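You operate a simulated robot arm through the tools that you are given. There is no shell and no other tool.

The job below is to be done with a simulated robot arm. You get a single attempt, and the scene is never put back.

Task
Brush the scorch mark off the grey plate once the heat screen is under 40 C.
Fine: mains locked off; try the outlet jog button first; seal guard open, orange lever up; brush back, lever down, guard shut. Set down upright: orange brush. Where these are worked on the way, their far stop is far enough and under half their travel is too little: orange lever, seal guard. What is to be rubbed or washed off counts as gone when no trace of it is left.

Only the result counts: the job must be done as asked and must still hold three seconds after the hand-in. Knocking over, shifting, dropping, spilling or breaking anything else fails it. Lids that push on must go on centred and level and be pressed home; caps that screw on are set level and turned clockwise until they are tight.

Robot
A 6-joint arm with a two-finger parallel gripper, fixed in place. Base frame: the origin is at the foot of the arm, x ahead of it, y to its left, z up; the work surface is at about z = 0.78. Readings come in m, rad, newtons and seconds.
With the tool pointing down near the work surface it reaches from about 0.26 to 0.68 m from the base axis. Its first joint turns from -1.152 to 1.152 rad. Payload 2.9 kg.
The tool frame sits at the grasp point between the pads (the TCP): z along the fingers, y along the line on which they close. The tips reach 0.03 m beyond it. The gripper opens to 0.11 m. The fingers are 0.02 m wide and 0.01 m thick; the gripper's body (0.048 by 0.112 m) begins 0.055 m behind the TCP.
Orientation is told as [roll, pitch, yaw] about the base's x, y, z axes, in that order, counted from this pose: with the fingers straight down and closing along the base's y, the tool's x points along the base's -x, its y along +y and its z along -z.

Tools
- The arm moves only by the tool servo_tool. Its arguments are lists of equal length, an entry for each row: "offset": the shift along the tool's x, y, z in m, a list of three; "angular": the turn, a rotation vector about the tool's x, y, z in rad, a list of three; "grip": the gripper command, from -1 (shut) to 1 (fully open), values between in proportion. In form: {"offset": [[x, y, z], ...], "angular": [[ax, ay, az], ...], "grip": [grip, ...]}. A call has 1 to 20 rows; each row shifts and turns the commanded pose from where the row before left it, along the tool's axes as they then stand. A row lasts 0.2 s, in which the tool goes at most 0.05 m and 0.15 rad; a call with a longer step from one row to the next is refused whole, and so is a gripper value outside its range. A pose out of reach is approached as far as the arm can. The call stops where the force on the tool passes 90 N (or 10 N more than at its start, if that is more) or the arm is blocked; 0.2 s more then pass. The fingers move at their own pace (about 0.108 m/s each) and stop on an object; they squeeze with about 28 N. The grip force told is the motor's: it shows also when the fingers shut on nothing. Time passes only in rows, and 0.2 s behind the last, so rows that do not move let the fingers close. It gives the time, the measured TCP pose, the force on the tool (base axes), the opening and the grip force at its end, in the units of the frame above (readings bear some noise), with the torque about the TCP (base axes, N m) and any sound that the robot's microphone picked up.
- Cameras (640 x 400 px; columns grow to the right, rows downward): "scene" is fixed at [0.0695, 0.4224, 1.3934]; the picture's right is [-0.85, -0.53, 0.00], its down [-0.25, 0.41, -0.87] and it looks along [0.46, -0.74, -0.48] (base axes); focal length 335 px, centre (320, 200). "wrist" rides on the gripper at [0.072, 0.017, -0.103] in the tool frame; the picture's right is [-0.23, 0.97, 0.00], its down [-0.76, -0.18, -0.62] and it looks along [-0.61, -0.14, 0.78] (tool axes); focal length 222 px, centre (320, 200). There is no depth. A picture from a camera that has moved, and an enlarged one, comes with that camera's place and axes in the base frame and with its lens.
- snapshot(camera): a new picture of that camera. The clock stands still meanwhile.
- inspect(camera, box): a new picture of the part [left, top, right, bottom] of that camera's present view, enlarged. The clock stands still meanwhile.
- sign_off(): hands the job in; it is judged then, once.

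Nothing tells you positions but the pictures and the camera data. Unless the task says otherwise, let go and move clear before handing in.

The tools are called after ">>>" by a JSON object that holds its "api" and its "payload". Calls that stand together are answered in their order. servo_tool: Moves the arm, as the interface text tells. Its arguments: {"type":"object","properties":{"offset":{"type":"array"},"angular":{"type":"array"},"grip":{"type":"array"}},"required":["offset","angular","grip"]} The other tools are called the same way: snapshot (camera) takes a picture; inspect (camera, box) takes an enlarged picture of a part of a camera's view; sign_off () hands the job in.

At the start:

```text
time_s: 0.0
ee_pos: [0.3326, -0.2338, 1.2515]
orientation: [0.002, -0.001, 0.001]
ft_force: [-0.2, -0.1, -0.1]
wrist_torque: [-0.01, -0.01, 0.01]
width: 0.1101
grip_force: 0.0
```

scene: 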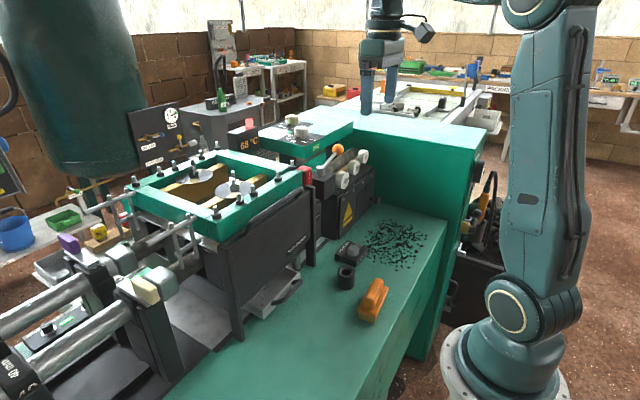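
wrist: 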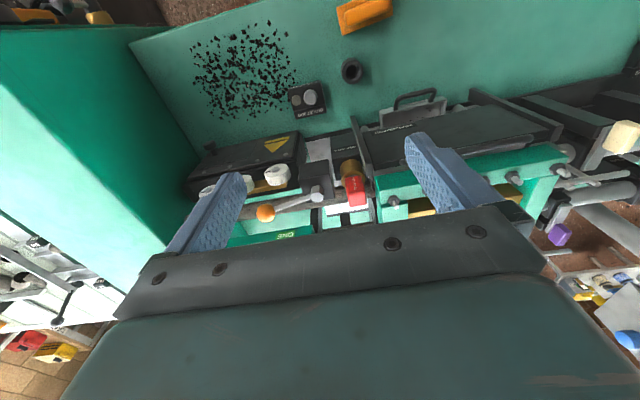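

I see a green machine with a heat screen (reads about 68 C), a guard, an orange-knobbed lever, an orange brush on a bench and a black button box. I'll enlarge parts of the view before moving.

>>> {"api": "inspect", "payload": {"camera": "scene", "box": [200, 90, 400, 215]}}

>>> {"api": "inspect", "payload": {"camera": "scene", "box": [100, 130, 340, 280]}}

>>> {"api": "inspect", "payload": {"camera": "scene", "box": [300, 200, 460, 340]}}

>>> {"api": "inspect", "payload": {"camera": "wrist", "box": [180, 60, 420, 240]}}

>>> {"api": "inspect", "payload": {"camera": "scene", "box": [100, 80, 300, 205]}}

```text
3.20 times, centred on (300, 152) of scene
camera zoom: at [0.0695, 0.4224, 1.3934], right [-0.85, -0.53, 0.0], down [-0.25, 0.41, -0.87], along [0.46, -0.74, -0.48], focal length 1072 px, centre (384, 352)
```

zoom: 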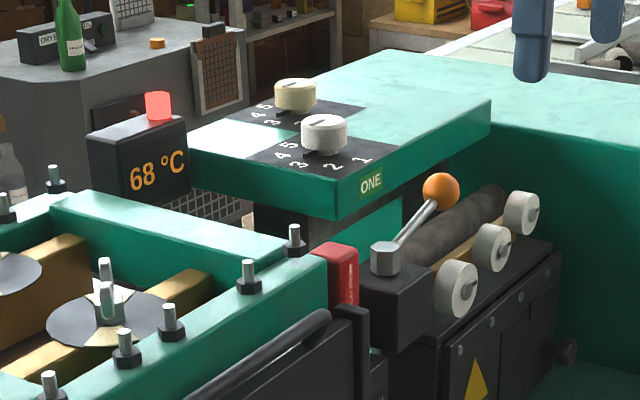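

```text
2.67 times, centred on (220, 205) of scene
camera zoom: at [0.0695, 0.4224, 1.3934], right [-0.85, -0.53, 0.0], down [-0.25, 0.41, -0.87], along [0.46, -0.74, -0.48], focal length 893 px, centre (587, 187)
```

zoom: 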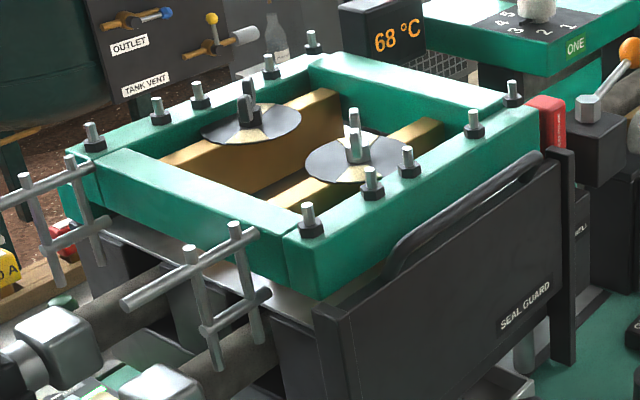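

```text
2.86 times, centred on (380, 270) of scene
camera zoom: at [0.0695, 0.4224, 1.3934], right [-0.85, -0.53, 0.0], down [-0.25, 0.41, -0.87], along [0.46, -0.74, -0.48], focal length 957 px, centre (149, 0)
```

zoom: 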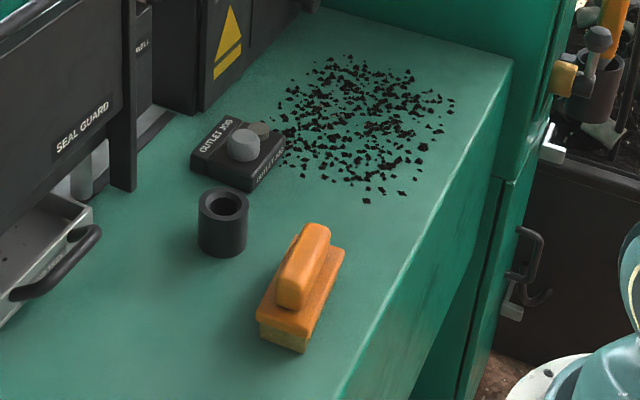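

```text
2.22 times, centred on (300, 150) of wrist
camera zoom: at [0.2594, -0.2192, 1.3548], right [0.23, 0.97, 0.0], down [0.76, -0.18, 0.62], along [0.61, -0.14, -0.78], focal length 494 px, centre (364, 311)
```

zoom: 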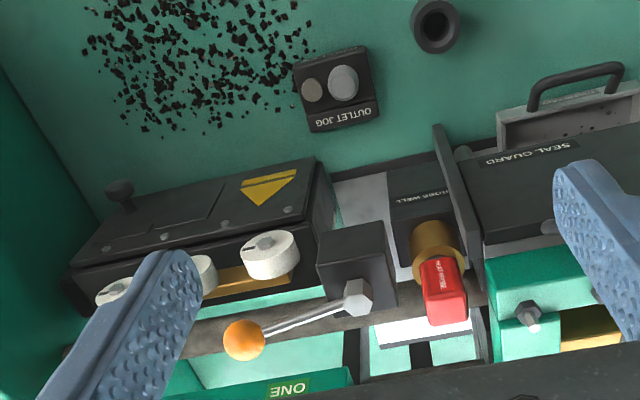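

```text
3.20 times, centred on (200, 142) of scene
camera zoom: at [0.0695, 0.4224, 1.3934], right [-0.85, -0.53, 0.0], down [-0.25, 0.41, -0.87], along [0.46, -0.74, -0.48], focal length 1072 px, centre (704, 384)
```

zoom: 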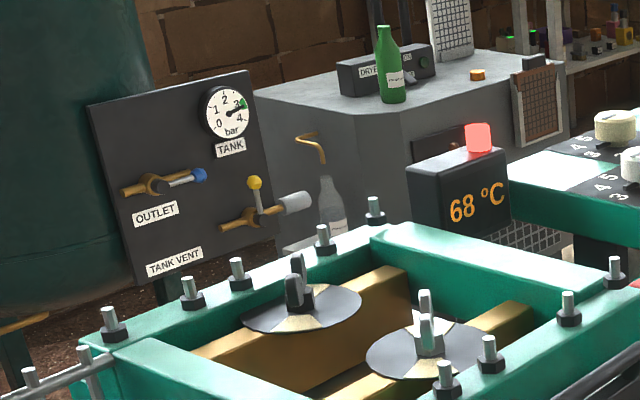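

The heat screen reads 68 °C at present. I need to find the grey plate with the scorch mark, the mains isolator and its lock, so I'll look closer at further parts.

>>> {"api": "inspect", "payload": {"camera": "wrist", "box": [300, 100, 400, 240]}}

>>> {"api": "inspect", "payload": {"camera": "wrist", "box": [340, 60, 580, 220]}}

>>> {"api": "inspect", "payload": {"camera": "scene", "box": [430, 140, 530, 360]}}

>>> {"api": "inspect", "payload": {"camera": "scene", "box": [0, 220, 200, 400]}}

>>> {"api": "inspect", "payload": {"camera": "scene", "box": [280, 140, 380, 220]}}

>>> {"api": "inspect", "payload": {"camera": "scene", "box": [200, 200, 330, 330]}}

```text
2.86 times, centred on (350, 170) of wrist
camera zoom: at [0.2594, -0.2192, 1.3548], right [0.23, 0.97, 0.0], down [0.76, -0.18, 0.62], along [0.61, -0.14, -0.78], focal length 635 px, centre (234, 286)
```

zoom: 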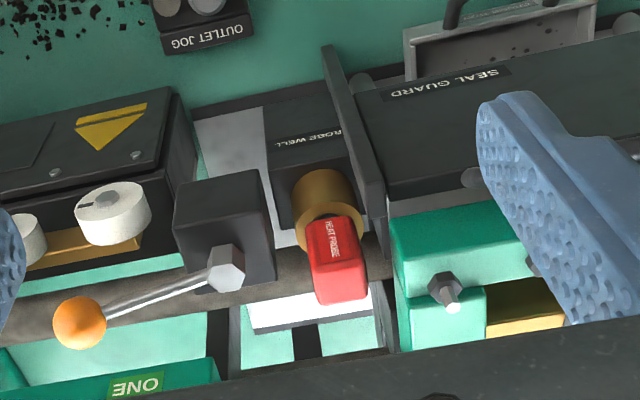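

```text
2.50 times, centred on (460, 140) of wrist
camera zoom: at [0.2594, -0.2192, 1.3548], right [0.23, 0.97, 0.0], down [0.76, -0.18, 0.62], along [0.61, -0.14, -0.78], focal length 555 px, centre (-30, 350)
```

zoom: 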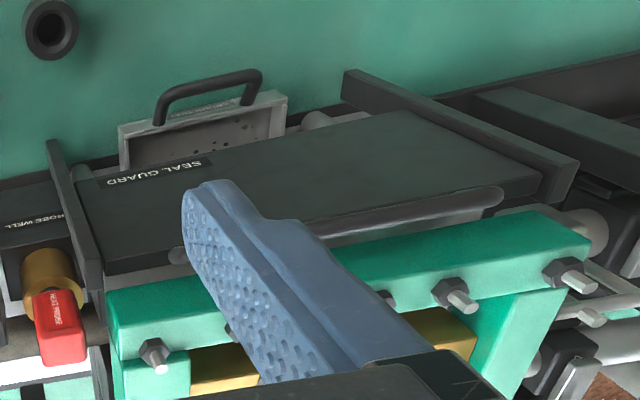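

```text
1.82 times, centred on (480, 250) of scene
camera zoom: at [0.0695, 0.4224, 1.3934], right [-0.85, -0.53, 0.0], down [-0.25, 0.41, -0.87], along [0.46, -0.74, -0.48], focal length 609 px, centre (29, 109)
```

zoom: 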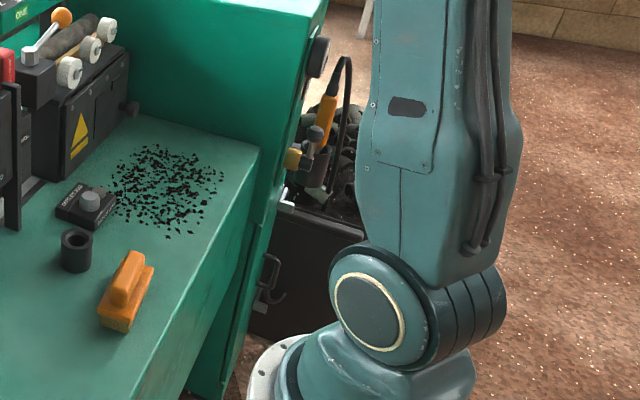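

```text
2.22 times, centred on (100, 310) of scene
camera zoom: at [0.0695, 0.4224, 1.3934], right [-0.85, -0.53, 0.0], down [-0.25, 0.41, -0.87], along [0.46, -0.74, -0.48], focal length 744 px, centre (809, -44)
```

zoom: 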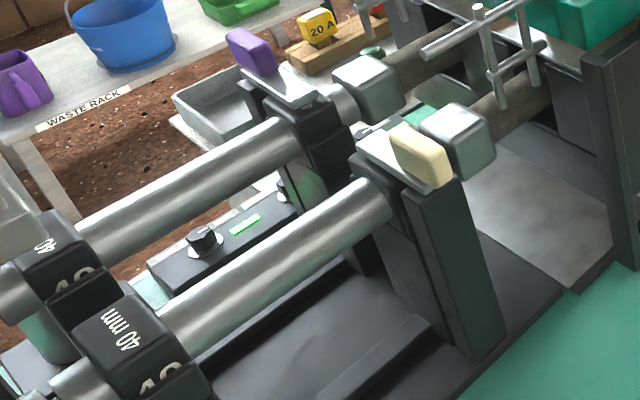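

```text
5.00 times, centred on (330, 180) of scene
camera zoom: at [0.0695, 0.4224, 1.3934], right [-0.85, -0.53, 0.0], down [-0.25, 0.41, -0.87], along [0.46, -0.74, -0.48], focal length 1675 px, centre (270, 300)
```

zoom: 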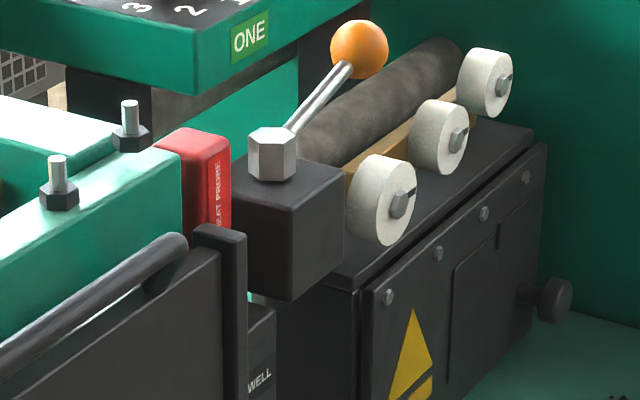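

```text
3.08 times, centred on (265, 265) of scene
camera zoom: at [0.0695, 0.4224, 1.3934], right [-0.85, -0.53, 0.0], down [-0.25, 0.41, -0.87], along [0.46, -0.74, -0.48], focal length 1031 px, centre (489, 0)
```

zoom: 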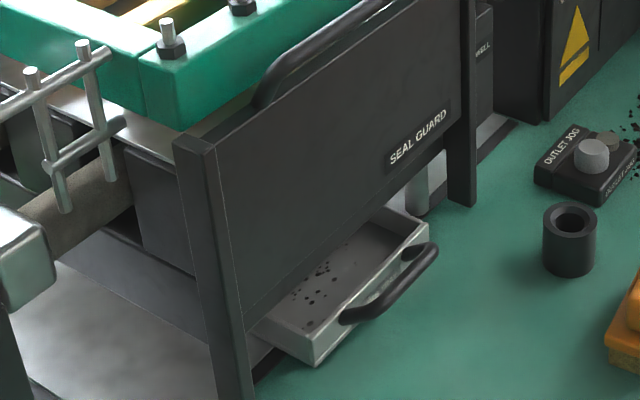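

The seal guard stands along y at about x=0.48, the jog box is near (0.39,-0.27) and the brush near (0.28,-0.16). I'll check more areas for the mains isolator and the lever's plate.

>>> {"api": "inspect", "payload": {"camera": "wrist", "box": [0, 200, 160, 380]}}

>>> {"api": "inspect", "payload": {"camera": "scene", "box": [440, 150, 520, 260]}}

>>> {"api": "inspect", "payload": {"camera": "scene", "box": [200, 20, 320, 110]}}

>>> {"api": "inspect", "payload": {"camera": "scene", "box": [340, 30, 640, 140]}}

>>> {"api": "inspect", "payload": {"camera": "scene", "box": [0, 100, 140, 290]}}

>>> {"api": "inspect", "payload": {"camera": "wrist", "box": [520, 100, 640, 350]}}

```text
2.22 times, centred on (80, 290) of wrist
camera zoom: at [0.2594, -0.2192, 1.3548], right [0.23, 0.97, 0.0], down [0.76, -0.18, 0.62], along [0.61, -0.14, -0.78], focal length 494 px, centre (853, 0)
```

zoom: 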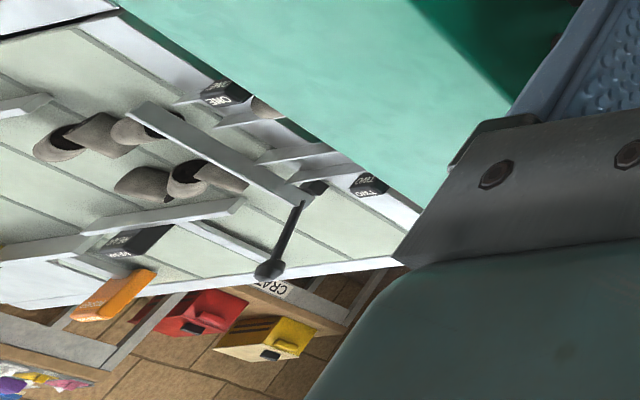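

```text
3.64 times, centred on (480, 205) of scene
camera zoom: at [0.0695, 0.4224, 1.3934], right [-0.85, -0.53, 0.0], down [-0.25, 0.41, -0.87], along [0.46, -0.74, -0.48], focal length 1218 px, centre (-262, 182)
```

zoom: 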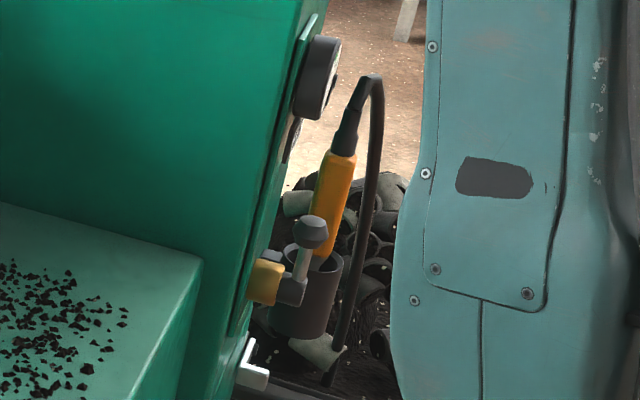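

```text
4.44 times, centred on (260, 65) of scene
camera zoom: at [0.0695, 0.4224, 1.3934], right [-0.85, -0.53, 0.0], down [-0.25, 0.41, -0.87], along [0.46, -0.74, -0.48], focal length 1489 px, centre (587, 800)
```

zoom: 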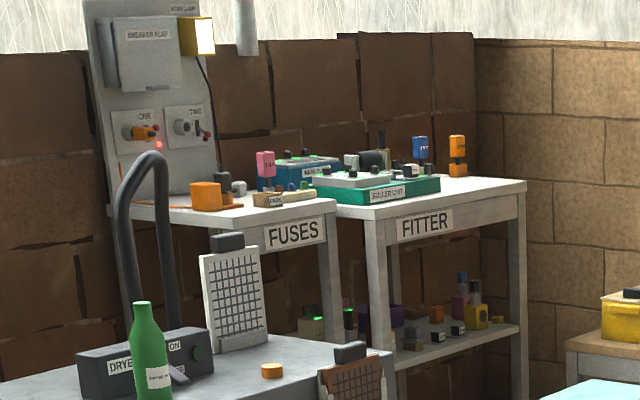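

```text
2.13 times, centred on (490, 85) of scene
camera zoom: at [0.0695, 0.4224, 1.3934], right [-0.85, -0.53, 0.0], down [-0.25, 0.41, -0.87], along [0.46, -0.74, -0.48], focal length 715 px, centre (-43, 445)
```

zoom: 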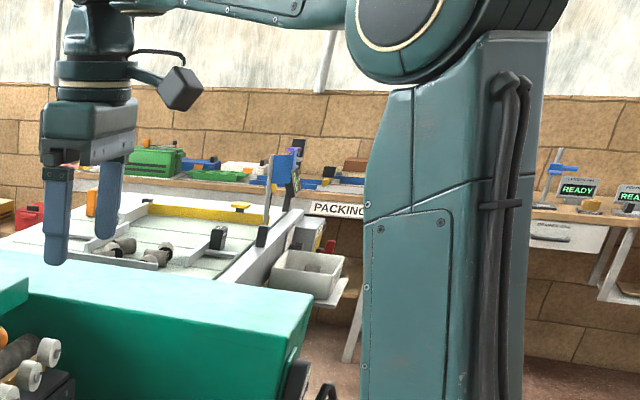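

```text
2.11 times, centred on (70, 195) of scene
camera zoom: at [0.0695, 0.4224, 1.3934], right [-0.85, -0.53, 0.0], down [-0.25, 0.41, -0.87], along [0.46, -0.74, -0.48], focal length 705 px, centre (846, 210)
```

zoom: 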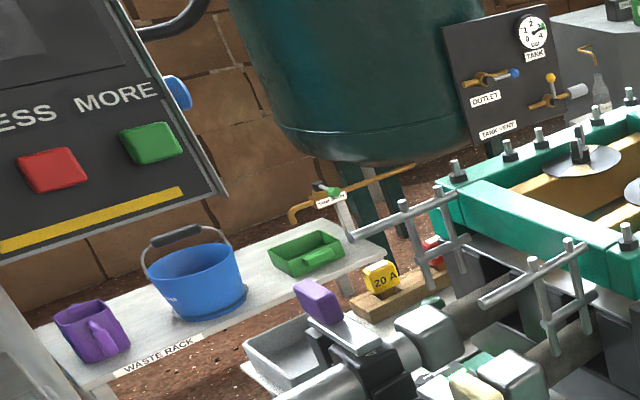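

```text
1.60 times, centred on (580, 225) of wrist
camera zoom: at [0.2594, -0.2192, 1.3548], right [0.23, 0.97, 0.0], down [0.76, -0.18, 0.62], along [0.61, -0.14, -0.78], focal length 355 px, centre (-96, 160)
```

zoom: 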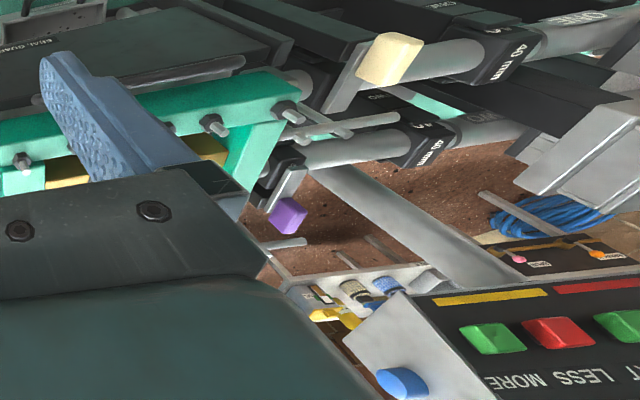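

There's a breaker panel on the back wall; I'll enlarge it to check whether the mains are really locked off, then swing the wrist camera over the outlet side.

>>> {"api": "inspect", "payload": {"camera": "scene", "box": [200, 15, 260, 65]}}

>>> {"api": "inspect", "payload": {"camera": "scene", "box": [455, 155, 500, 235]}}

>>> {"api": "servo_tool", "payload": {"offset": [[0, 0, 0.02], [0.03, 0, 0.03], [0.03, 0, 0.03], [0.03, 0, 0.03], [0.03, 0, 0.03]], "angular": [[0, 0, 0], [0, 0, 0], [0, 0, 0], [0, 0, 0], [0, 0, 0]], "grip": [-1, -1, -1, -1, -1]}}

>>> {"api": "snapshot", "payload": {"camera": "wrist"}}

>>> {"api": "inspect", "payload": {"camera": "scene", "box": [230, 105, 290, 155]}}

```text
8.00 times, centred on (230, 40) of scene
camera zoom: at [0.0695, 0.4224, 1.3934], right [-0.85, -0.53, 0.0], down [-0.25, 0.41, -0.87], along [0.46, -0.74, -0.48], focal length 2680 px, centre (1040, 1480)
```

zoom: 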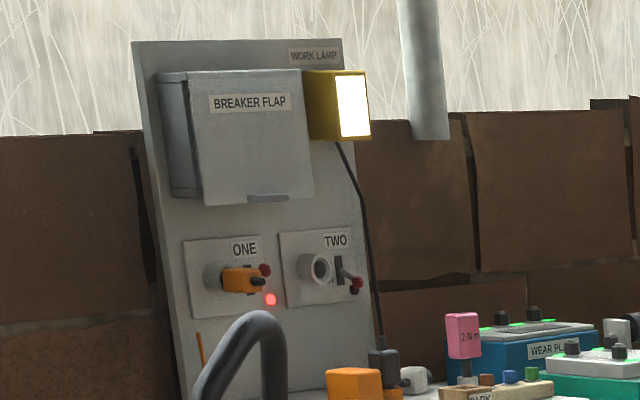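

```text
5.00 times, centred on (478, 195) of scene
camera zoom: at [0.0695, 0.4224, 1.3934], right [-0.85, -0.53, 0.0], down [-0.25, 0.41, -0.87], along [0.46, -0.74, -0.48], focal length 1675 px, centre (-468, 225)
```

zoom: 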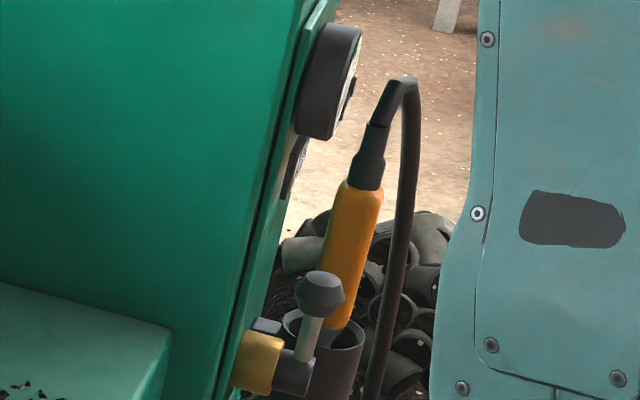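

```text
time_s: 1.2
ee_pos: [0.2156, -0.235, 1.11]
orientation: [0.0, 0.0, 0.0]
ft_force: [0.2, -0.6, 0.4]
wrist_torque: [0.03, -0.03, -0.04]
width: 0.0
grip_force: 27.7
```

```text
taken
camera wrist: at [0.1427, -0.2182, 1.2123], right [0.23, 0.97, 0.0], down [0.76, -0.18, 0.62], along [0.61, -0.14, -0.78], focal length 222 px, centre (320, 200)
```

wrist: 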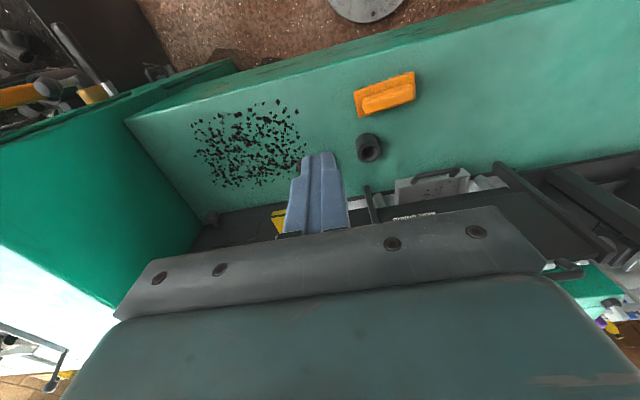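

```text
8.00 times, centred on (260, 130) of scene
camera zoom: at [0.0695, 0.4224, 1.3934], right [-0.85, -0.53, 0.0], down [-0.25, 0.41, -0.87], along [0.46, -0.74, -0.48], focal length 2680 px, centre (800, 760)
```

zoom: 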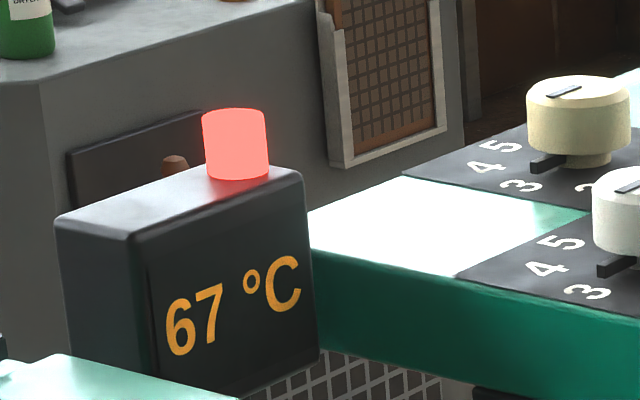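

The screen has dropped to 67 °C, so it is cooling, and breaker ONE carries an orange padlock that matches this machine's label ONE. Next I tilt the wrist camera forward to see the guard, lever and the plate.

>>> {"api": "servo_tool", "payload": {"offset": [[-0.02, 0.04, 0], [-0.02, 0.04, 0], [-0.02, 0.04, 0], [-0.02, 0.04, 0], [0, 0, 0], [0, 0, 0], [0, 0, 0], [0, 0, 0]], "angular": [[0, 0, 0], [0, 0, 0], [0, 0, 0], [0, 0, 0], [0, -0.15, 0], [0, -0.15, 0], [0, -0.15, 0], [0, -0.15, 0]], "grip": [-1, -1, -1, -1, -1, -1, -1, -1]}}

>>> {"api": "snapshot", "payload": {"camera": "wrist"}}

>>> {"api": "snapshot", "payload": {"camera": "scene"}}

```text
time_s: 3.0
ee_pos: [0.2927, -0.075, 1.1128]
orientation: [0.0, -0.603, 0.0]
ft_force: [0.8, -0.2, 0.3]
wrist_torque: [0.01, 0.04, 0.04]
width: 0.0
grip_force: 28.0
```

```text
taken
camera wrist: at [0.1742, -0.0586, 1.1554], right [0.19, 0.97, 0.13], down [0.27, -0.18, 0.94], along [0.94, -0.14, -0.3], focal length 222 px, centre (320, 200)
```

wrist: 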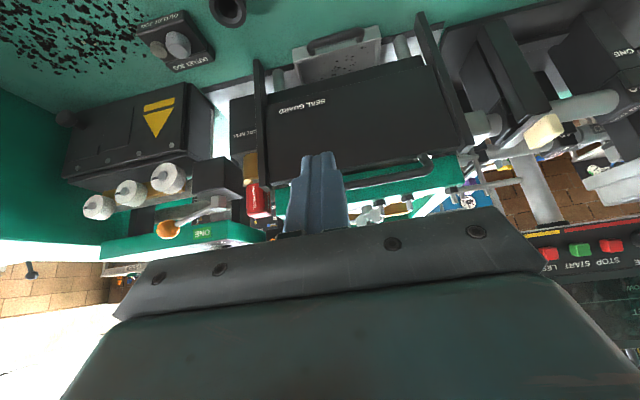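

```text
taken
```

scene: 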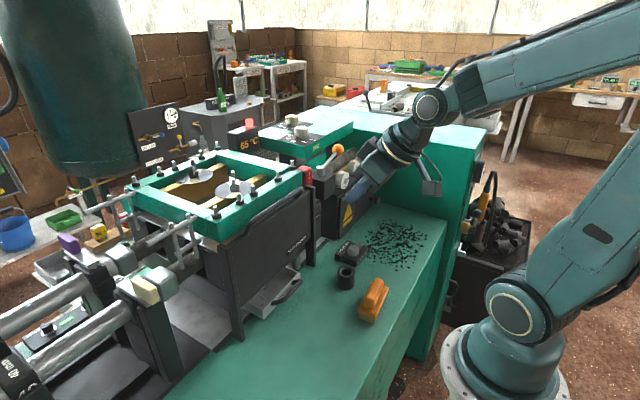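

The screen is dropping about 1 °C per second. I'll enlarge the wrist view of the guard, lever and jog box.

>>> {"api": "inspect", "payload": {"camera": "wrist", "box": [220, 10, 500, 220]}}

>>> {"api": "inspect", "payload": {"camera": "wrist", "box": [50, 70, 290, 260]}}

>>> {"api": "inspect", "payload": {"camera": "wrist", "box": [120, 0, 280, 100]}}

```text
1.90 times, centred on (360, 115) of wrist
camera zoom: at [0.1742, -0.0586, 1.1554], right [0.19, 0.97, 0.13], down [0.27, -0.18, 0.94], along [0.94, -0.14, -0.3], focal length 423 px, centre (244, 362)
```

zoom: 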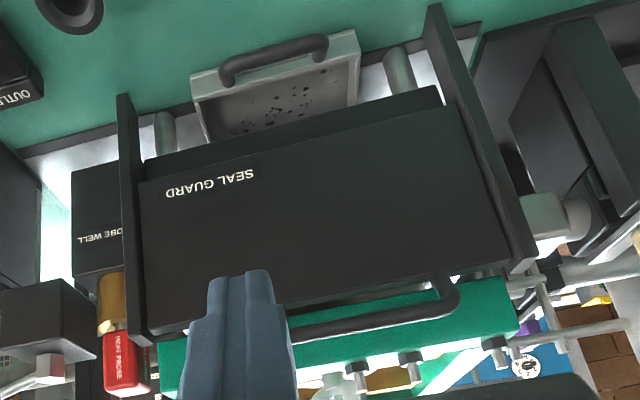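

```text
2.11 times, centred on (170, 165) of wrist
camera zoom: at [0.1742, -0.0586, 1.1554], right [0.19, 0.97, 0.13], down [0.27, -0.18, 0.94], along [0.94, -0.14, -0.3], focal length 468 px, centre (636, 274)
```

zoom: 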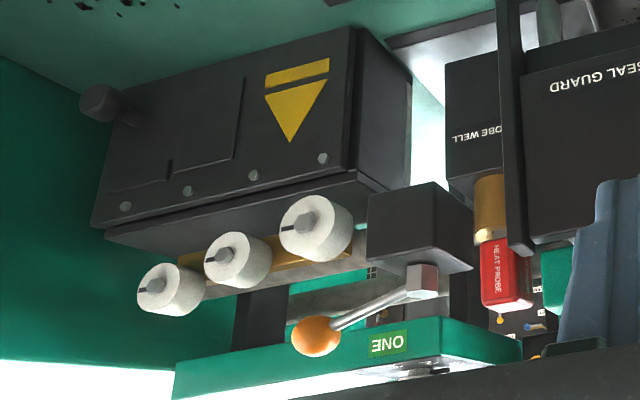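

```text
4.00 times, centred on (200, 50) of wrist
camera zoom: at [0.1742, -0.0586, 1.1554], right [0.19, 0.97, 0.13], down [0.27, -0.18, 0.94], along [0.94, -0.14, -0.3], focal length 888 px, centre (800, 800)
```

zoom: 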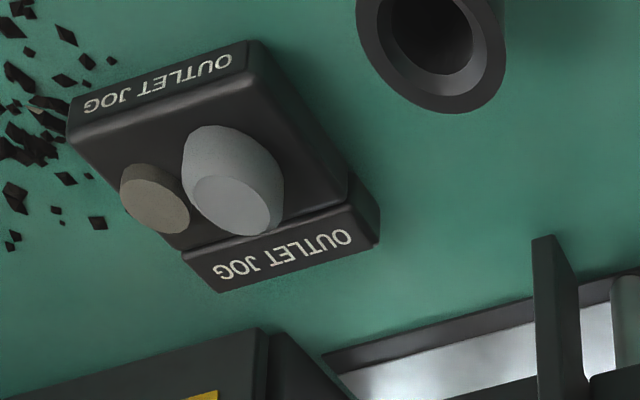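

The guard panel spans about y -0.17..0.09, z 0.86..1.025, with a handle at its top near z 1.05. The lever's ball is at about (0.507,-0.381,1.05) and its hub at (0.507,-0.282,1.024). I'll get a top view of these.

>>> {"api": "servo_tool", "payload": {"offset": [[0, 0, 0], [0, 0, 0], [0, 0, 0], [0, 0, 0], [-0.022, 0, -0.035], [-0.022, 0, -0.035], [-0.022, 0, -0.035], [-0.022, 0, -0.035], [-0.022, 0, -0.035]], "angular": [[0, 0.15, 0], [0, 0.15, 0], [0, 0.15, 0], [0, 0.15, 0], [0, 0, 0], [0, 0, 0], [0, 0, 0], [0, 0, 0], [0, 0, 0]], "grip": [-1, -1, -1, -1, -1, -1, -1, -1, -1]}}

>>> {"api": "snapshot", "payload": {"camera": "wrist"}}

>>> {"api": "inspect", "payload": {"camera": "wrist", "box": [180, 60, 480, 250]}}

```text
time_s: 5.0
ee_pos: [0.4024, -0.0727, 1.2878]
orientation: [0.0, 0.0, 0.001]
ft_force: [-0.7, 0.7, -0.9]
wrist_torque: [-0.02, 0.0, -0.02]
width: 0.0002
grip_force: 28.1
```

```text
taken
camera wrist: at [0.3304, -0.0571, 1.3909], right [0.23, 0.97, 0.0], down [0.76, -0.18, 0.62], along [0.61, -0.14, -0.78], focal length 222 px, centre (320, 200)
```

wrist: 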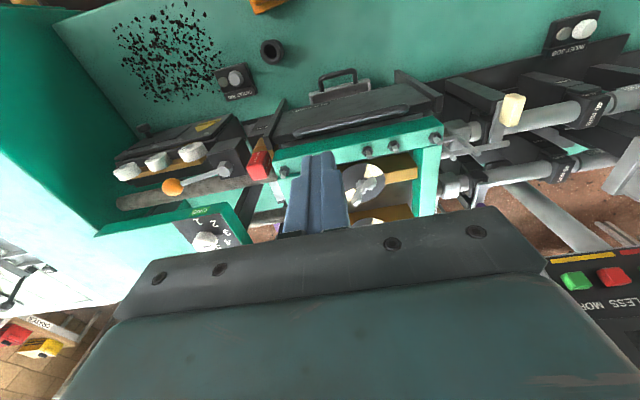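

```text
2.11 times, centred on (330, 155) of wrist
camera zoom: at [0.3304, -0.0571, 1.3909], right [0.23, 0.97, 0.0], down [0.76, -0.18, 0.62], along [0.61, -0.14, -0.78], focal length 468 px, centre (299, 295)
```

zoom: 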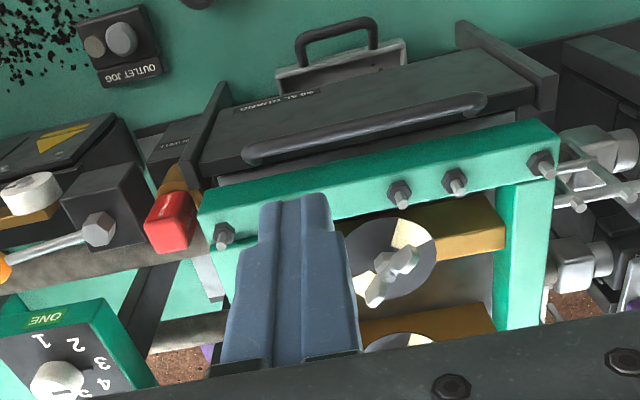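

The guard panel sits between two posts with its handle bar on the near top. I'll zoom on the lever hub and the guard top.

>>> {"api": "inspect", "payload": {"camera": "wrist", "box": [150, 120, 290, 220]}}

>>> {"api": "inspect", "payload": {"camera": "wrist", "box": [260, 60, 450, 180]}}

>>> {"api": "inspect", "payload": {"camera": "scene", "box": [300, 130, 370, 190]}}

>>> {"api": "inspect", "payload": {"camera": "scene", "box": [190, 170, 330, 290]}}

```text
4.00 times, centred on (220, 170) of wrist
camera zoom: at [0.3304, -0.0571, 1.3909], right [0.23, 0.97, 0.0], down [0.76, -0.18, 0.62], along [0.61, -0.14, -0.78], focal length 888 px, centre (720, 320)
```

zoom: 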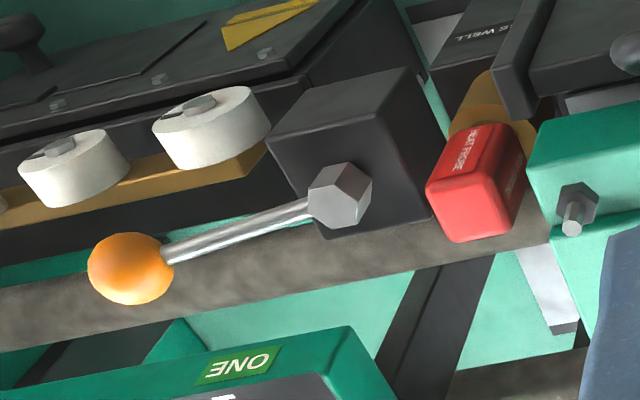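

```text
3.33 times, centred on (355, 120) of wrist
camera zoom: at [0.3304, -0.0571, 1.3909], right [0.23, 0.97, 0.0], down [0.76, -0.18, 0.62], along [0.61, -0.14, -0.78], focal length 740 px, centre (203, 467)
```

zoom: 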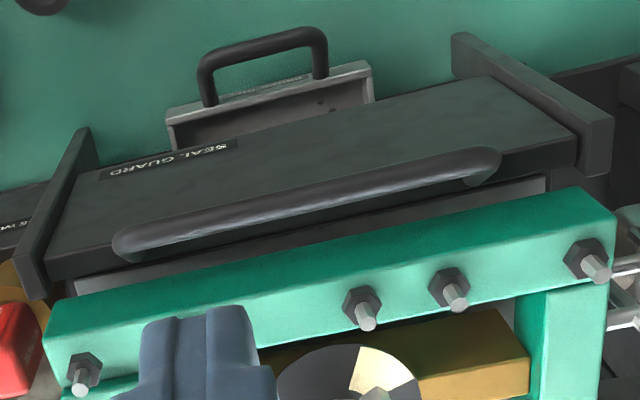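

```text
6.67 times, centred on (335, 160) of scene
camera zoom: at [0.0695, 0.4224, 1.3934], right [-0.85, -0.53, 0.0], down [-0.25, 0.41, -0.87], along [0.46, -0.74, -0.48], focal length 2233 px, centre (220, 467)
```

zoom: 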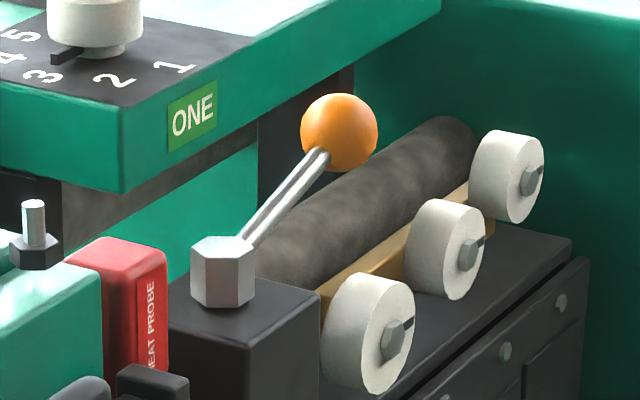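

```text
3.33 times, centred on (260, 230) of scene
camera zoom: at [0.0695, 0.4224, 1.3934], right [-0.85, -0.53, 0.0], down [-0.25, 0.41, -0.87], along [0.46, -0.74, -0.48], focal length 1117 px, centre (520, 100)
```

zoom: 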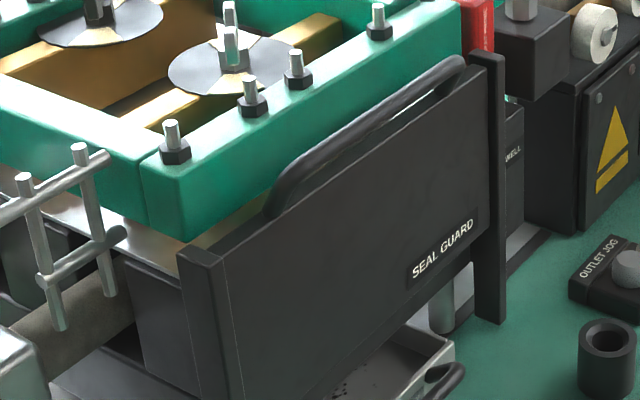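

The handle bar is at about (0.455,-0.03,1.055), just above the panel's top edge (0.469, 1.027). To find out how the guard opens, I'll look at it from the front, low down.

>>> {"api": "servo_tool", "payload": {"offset": [[0.03, 0, 0.035], [0.03, 0, 0.035], [0.03, 0, 0.035], [0.03, 0, 0.035], [0, 0, 0], [0, 0, 0], [0, 0, 0], [0, 0, 0], [0.0134, 0, 0.0373], [0.0134, 0, 0.0373], [0.0134, 0, 0.0373], [0.0134, 0, 0.0373], [0.0134, 0, 0.0373]], "angular": [[0, 0, 0], [0, 0, 0], [0, 0, 0], [0, 0, 0], [0, -0.15, 0], [0, -0.15, 0], [0, -0.15, 0], [0, -0.15, 0], [0, 0, 0], [0, 0, 0], [0, 0, 0], [0, 0, 0], [0, 0, 0]], "grip": [-1, -1, -1, -1, -1, -1, -1, -1, -1, -1, -1, -1, -1]}}

>>> {"api": "snapshot", "payload": {"camera": "wrist"}}

>>> {"api": "inspect", "payload": {"camera": "wrist", "box": [200, 20, 520, 220]}}

>>> {"api": "inspect", "payload": {"camera": "scene", "box": [230, 105, 290, 155]}}

```text
time_s: 7.8
ee_pos: [0.3467, -0.0803, 0.9619]
orientation: [-0.001, -0.598, 0.001]
ft_force: [0.2, 0.2, 0.4]
wrist_torque: [0.0, 0.03, 0.03]
width: 0.0003
grip_force: 28.2
out of reach, approached as far as the arm can: row 12, 13
```

```text
taken
camera wrist: at [0.2285, -0.0638, 1.0054], right [0.19, 0.97, 0.13], down [0.28, -0.18, 0.94], along [0.94, -0.14, -0.3], focal length 222 px, centre (320, 200)
```

wrist: 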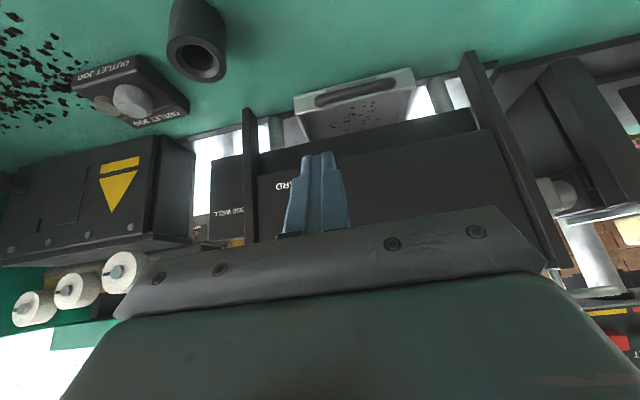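

```text
2.00 times, centred on (360, 120) of wrist
camera zoom: at [0.2285, -0.0638, 1.0054], right [0.19, 0.97, 0.13], down [0.28, -0.18, 0.94], along [0.94, -0.14, -0.3], focal length 444 px, centre (240, 360)
```

zoom: 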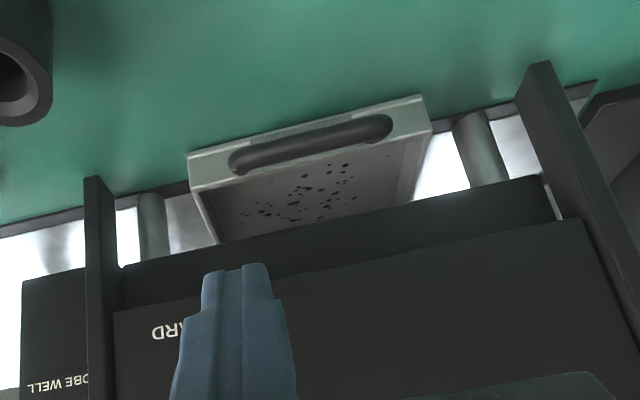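

```text
8.00 times, centred on (260, 130) of scene
camera zoom: at [0.0695, 0.4224, 1.3934], right [-0.85, -0.53, 0.0], down [-0.25, 0.41, -0.87], along [0.46, -0.74, -0.48], focal length 2680 px, centre (800, 760)
```

zoom: 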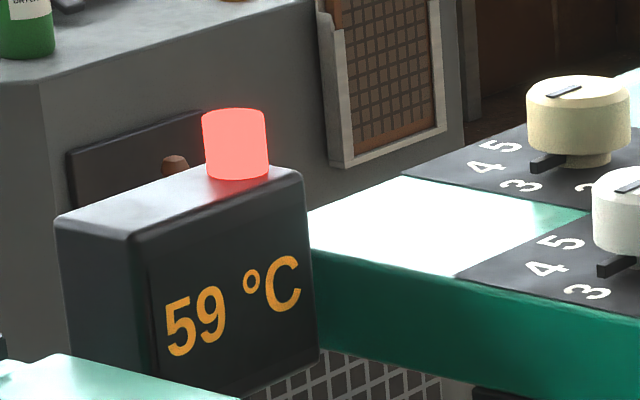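

The screen reads 59 °C and is falling. Meanwhile I'll go above the outlet jog button (about (0.385,-0.264,0.82)) and check its place before pressing.

>>> {"api": "servo_tool", "payload": {"offset": [[-0.0106, 0, -0.033], [-0.0106, 0, -0.033], [-0.0106, 0, -0.033], [0, 0, 0], [0, 0, 0], [0, 0, 0], [0, 0, 0]], "angular": [[0, 0, 0], [0, 0, 0], [0, 0, 0], [0, 0.15, 0], [0, 0.15, 0], [0, 0.15, 0], [0, 0.15, 0]], "grip": [-1, -1, -1, -1, -1, -1, -1]}}

```text
time_s: 9.4
ee_pos: [0.3167, -0.0803, 1.0609]
orientation: [0.0, 0.001, 0.0]
ft_force: [0.5, 0.2, -0.7]
wrist_torque: [-0.01, -0.03, 0.01]
width: 0.0
grip_force: 27.8
```

The tool is vertical again. I'll move over the jog button.

>>> {"api": "servo_tool", "payload": {"offset": [[-0.0134, -0.0368, 0.0182], [-0.0134, -0.0368, 0.0182], [-0.0134, -0.0368, 0.0182], [-0.0134, -0.0368, 0.0182], [-0.0134, -0.0368, 0.0182]], "angular": [[0, 0, 0], [0, 0, 0], [0, 0, 0], [0, 0, 0], [0, 0, 0]], "grip": [-1, -1, -1, -1, -1]}}

>>> {"api": "snapshot", "payload": {"camera": "wrist"}}

>>> {"api": "inspect", "payload": {"camera": "wrist", "box": [240, 40, 400, 180]}}

>>> {"api": "inspect", "payload": {"camera": "scene", "box": [300, 180, 420, 280]}}

```text
time_s: 10.6
ee_pos: [0.3869, -0.2621, 0.9702]
orientation: [0.0, -0.001, -0.001]
ft_force: [-0.2, -1.1, 0.5]
wrist_torque: [0.01, -0.01, -0.01]
width: 0.0
grip_force: 27.5
```

```text
taken
camera wrist: at [0.3126, -0.2465, 1.0724], right [0.23, 0.97, 0.0], down [0.76, -0.18, 0.62], along [0.61, -0.14, -0.78], focal length 222 px, centre (320, 200)
```

wrist: 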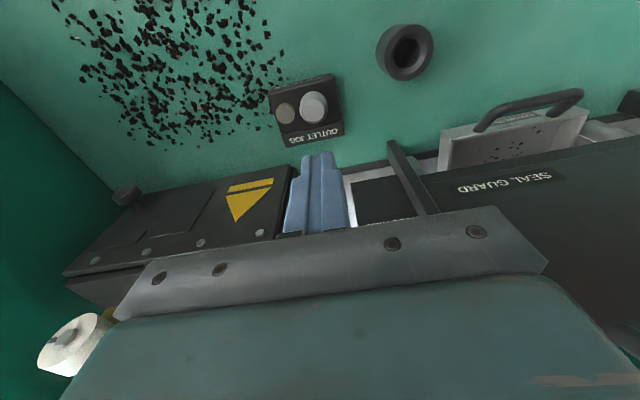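

```text
2.86 times, centred on (320, 110) of wrist
camera zoom: at [0.3126, -0.2465, 1.0724], right [0.23, 0.97, 0.0], down [0.76, -0.18, 0.62], along [0.61, -0.14, -0.78], focal length 635 px, centre (320, 457)
```

zoom: 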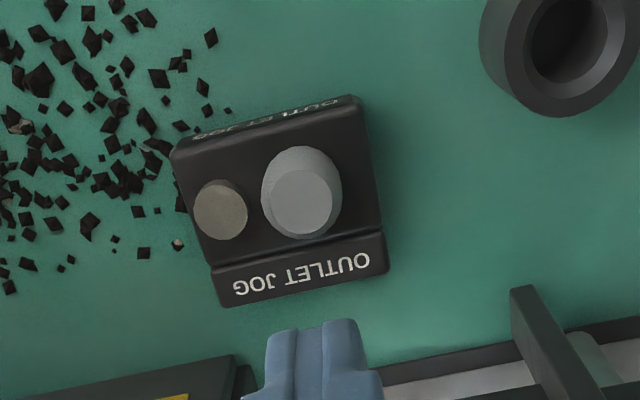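

```text
4.00 times, centred on (360, 230) of scene
camera zoom: at [0.0695, 0.4224, 1.3934], right [-0.85, -0.53, 0.0], down [-0.25, 0.41, -0.87], along [0.46, -0.74, -0.48], focal length 1340 px, centre (160, 80)
```

zoom: 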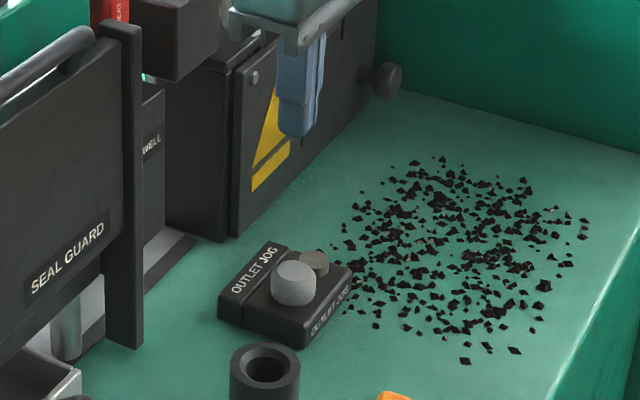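

The button top is at about (0.387,-0.271,0.815). I'll line up over it and descend gently with the fingers shut.

>>> {"api": "servo_tool", "payload": {"offset": [[0, -0.009, 0.03], [0, 0, 0.04], [0, 0, 0.035], [0, 0, 0]], "angular": [[0, 0, 0], [0, 0, 0], [0, 0, 0], [0, 0, 0]], "grip": [-1, -1, -1, -1]}}

>>> {"api": "snapshot", "payload": {"camera": "wrist"}}

>>> {"api": "inspect", "payload": {"camera": "scene", "box": [300, 180, 420, 280]}}

```text
time_s: 11.6
ee_pos: [0.3892, -0.2741, 0.8631]
orientation: [0.0, 0.0, -0.001]
ft_force: [0.6, 0.3, 0.0]
wrist_torque: [-0.01, 0.06, 0.0]
width: 0.0001
grip_force: 27.8
```

```text
taken
camera wrist: at [0.3146, -0.257, 0.9676], right [0.23, 0.97, 0.0], down [0.76, -0.18, 0.62], along [0.61, -0.14, -0.78], focal length 222 px, centre (320, 200)
```

wrist: 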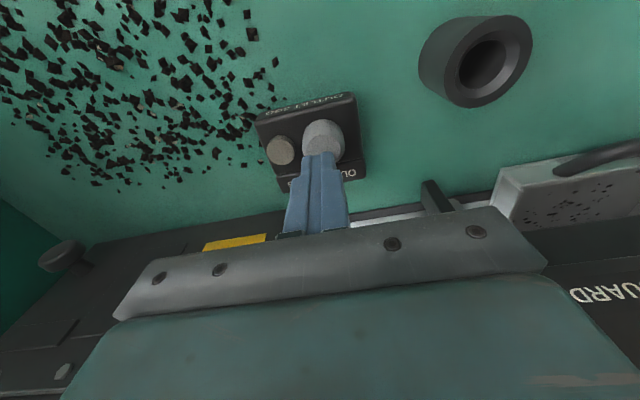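

```text
4.00 times, centred on (360, 230) of scene
camera zoom: at [0.0695, 0.4224, 1.3934], right [-0.85, -0.53, 0.0], down [-0.25, 0.41, -0.87], along [0.46, -0.74, -0.48], focal length 1340 px, centre (160, 80)
```

zoom: 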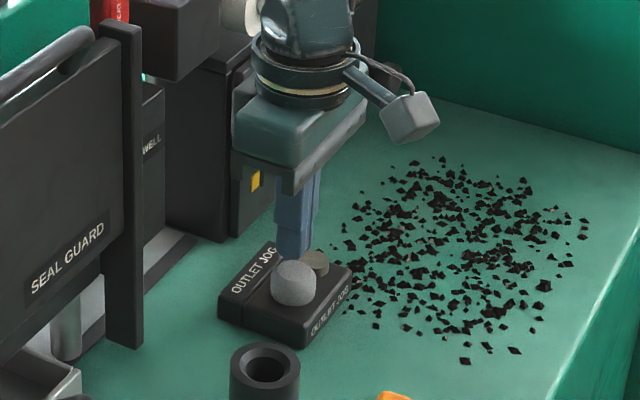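

The tip is slightly beyond the button centre. I'll shift 1 cm towards the base and then press down in small steps.

>>> {"api": "servo_tool", "payload": {"offset": [[0.011, 0.004, 0], [0, 0, 0.005], [0, 0, 0.005], [0, 0, 0]], "angular": [[0, 0, 0], [0, 0, 0], [0, 0, 0], [0, 0, 0]], "grip": [-1, -1, -1, -1]}}

>>> {"api": "inspect", "payload": {"camera": "wrist", "box": [240, 70, 400, 210]}}

>>> {"api": "inspect", "payload": {"camera": "scene", "box": [320, 220, 380, 270]}}

```text
time_s: 12.6
ee_pos: [0.3739, -0.2688, 0.8542]
orientation: [0.001, -0.001, 0.001]
ft_force: [-0.2, 0.1, -0.6]
wrist_torque: [0.0, 0.03, 0.01]
width: 0.0
grip_force: 28.1
```

```text
2.86 times, centred on (320, 140) of wrist
camera zoom: at [0.3, -0.252, 0.9579], right [0.23, 0.97, 0.0], down [0.76, -0.18, 0.62], along [0.61, -0.14, -0.78], focal length 635 px, centre (320, 371)
```

zoom: 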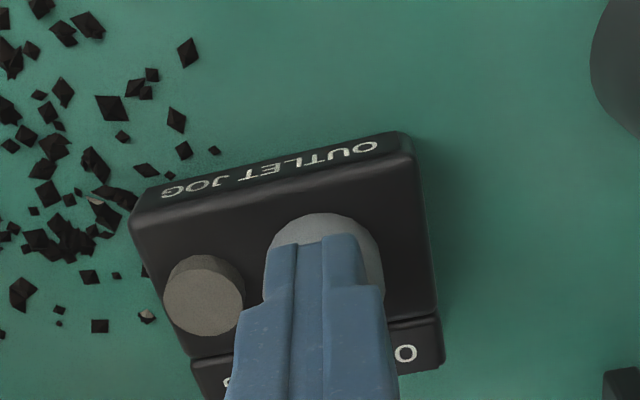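

```text
8.00 times, centred on (350, 245) of scene
camera zoom: at [0.0695, 0.4224, 1.3934], right [-0.85, -0.53, 0.0], down [-0.25, 0.41, -0.87], along [0.46, -0.74, -0.48], focal length 2680 px, centre (80, -160)
```

zoom: 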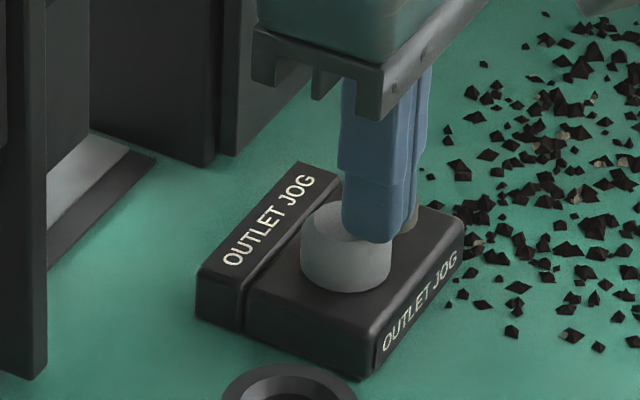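

The tip is now a bit short of the centre; I'll shift back about 8 mm and press straight down.

>>> {"api": "servo_tool", "payload": {"offset": [[-0.008, 0.001, 0], [0, 0, 0.004], [0, 0, 0.004], [0, 0, 0]], "angular": [[0, 0, 0], [0, 0, 0], [0, 0, 0], [0, 0, 0]], "grip": [-1, -1, -1, -1]}}

>>> {"api": "inspect", "payload": {"camera": "wrist", "box": [240, 70, 400, 210]}}

>>> {"api": "inspect", "payload": {"camera": "scene", "box": [320, 220, 380, 270]}}

```text
time_s: 13.6
ee_pos: [0.3799, -0.2664, 0.8457]
orientation: [0.0, 0.0, 0.0]
ft_force: [2.1, -0.5, 3.6]
wrist_torque: [-0.01, -0.04, 0.0]
width: 0.0001
grip_force: 27.9
heard: click
```

```text
2.86 times, centred on (320, 140) of wrist
camera zoom: at [0.3067, -0.2513, 0.9486], right [0.23, 0.97, 0.0], down [0.76, -0.18, 0.62], along [0.61, -0.14, -0.78], focal length 635 px, centre (320, 371)
```

zoom: 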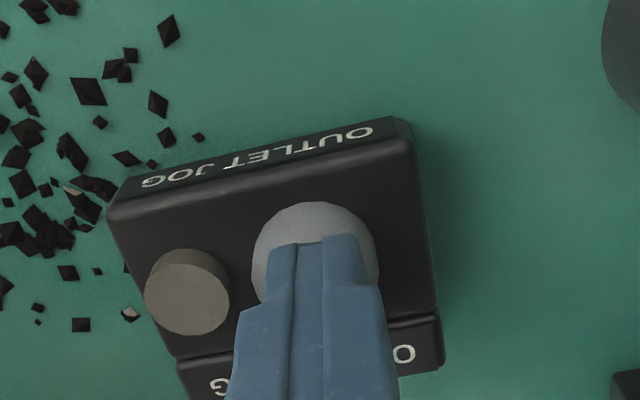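

```text
8.00 times, centred on (350, 245) of scene
camera zoom: at [0.0695, 0.4224, 1.3933], right [-0.85, -0.53, 0.0], down [-0.25, 0.41, -0.87], along [0.46, -0.74, -0.48], focal length 2680 px, centre (80, -160)
```

zoom: 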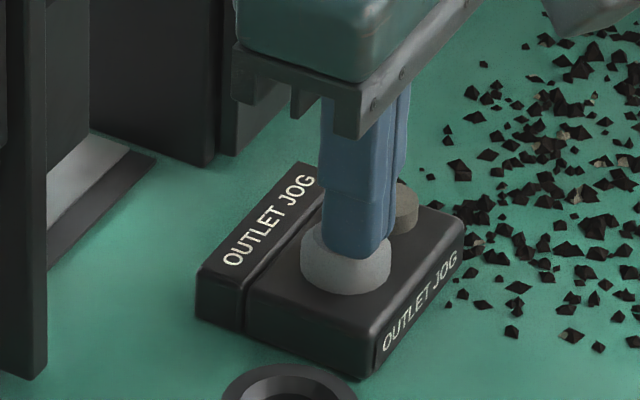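

A click was heard with a light 3.6 N force and the lamp stayed dark; I'll press 3 mm further, hold briefly to see that nothing runs, then lift off.

>>> {"api": "servo_tool", "payload": {"offset": [[0, 0, 0.003], [0, 0, 0], [0, 0, 0]], "angular": [[0, 0, 0], [0, 0, 0], [0, 0, 0]], "grip": [-1, -1, -1]}}

>>> {"api": "inspect", "payload": {"camera": "scene", "box": [280, 130, 400, 270]}}

>>> {"api": "servo_tool", "payload": {"offset": [[0, 0, -0.02], [0, 0, -0.04], [0, 0, -0.05]], "angular": [[0, 0, 0], [0, 0, 0], [0, 0, 0]], "grip": [-1, -1, -1]}}

>>> {"api": "snapshot", "payload": {"camera": "scene"}}

>>> {"api": "inspect", "payload": {"camera": "scene", "box": [230, 105, 290, 155]}}

```text
time_s: 14.4
ee_pos: [0.3794, -0.2668, 0.843]
orientation: [-0.001, -0.003, 0.002]
ft_force: [2.9, 6.4, 18.5]
wrist_torque: [0.18, -0.07, 0.02]
width: 0.0001
grip_force: 27.5
```

```text
2.86 times, centred on (340, 200) of scene
camera zoom: at [0.0693, 0.4227, 1.3933], right [-0.85, -0.53, 0.0], down [-0.25, 0.41, -0.87], along [0.46, -0.74, -0.48], focal length 957 px, centre (263, 200)
```

zoom: 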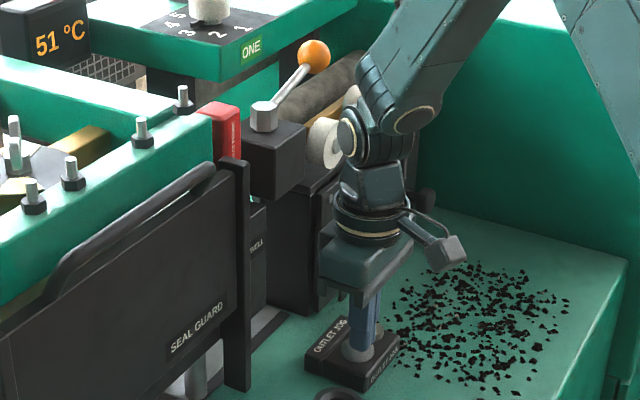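

```text
time_s: 15.2
ee_pos: [0.3795, -0.2701, 0.9548]
orientation: [0.002, 0.003, -0.001]
ft_force: [-0.6, -1.1, -0.5]
wrist_torque: [-0.01, -0.01, 0.0]
width: 0.0
grip_force: 28.9
```

```text
taken
```

scene: 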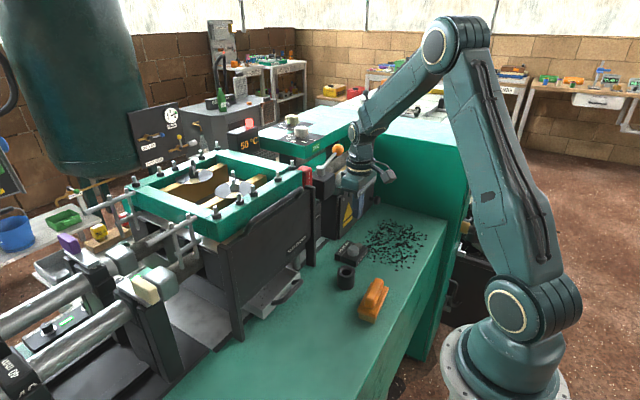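

```text
8.00 times, centred on (260, 130) of scene
camera zoom: at [0.0695, 0.4224, 1.3934], right [-0.85, -0.53, 0.0], down [-0.25, 0.41, -0.87], along [0.46, -0.74, -0.48], focal length 2680 px, centre (800, 760)
```

zoom: 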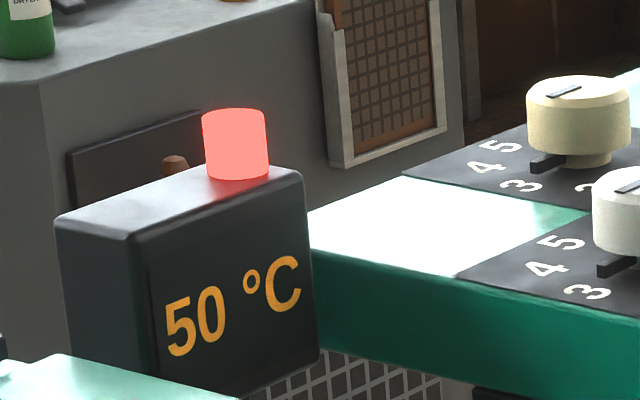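

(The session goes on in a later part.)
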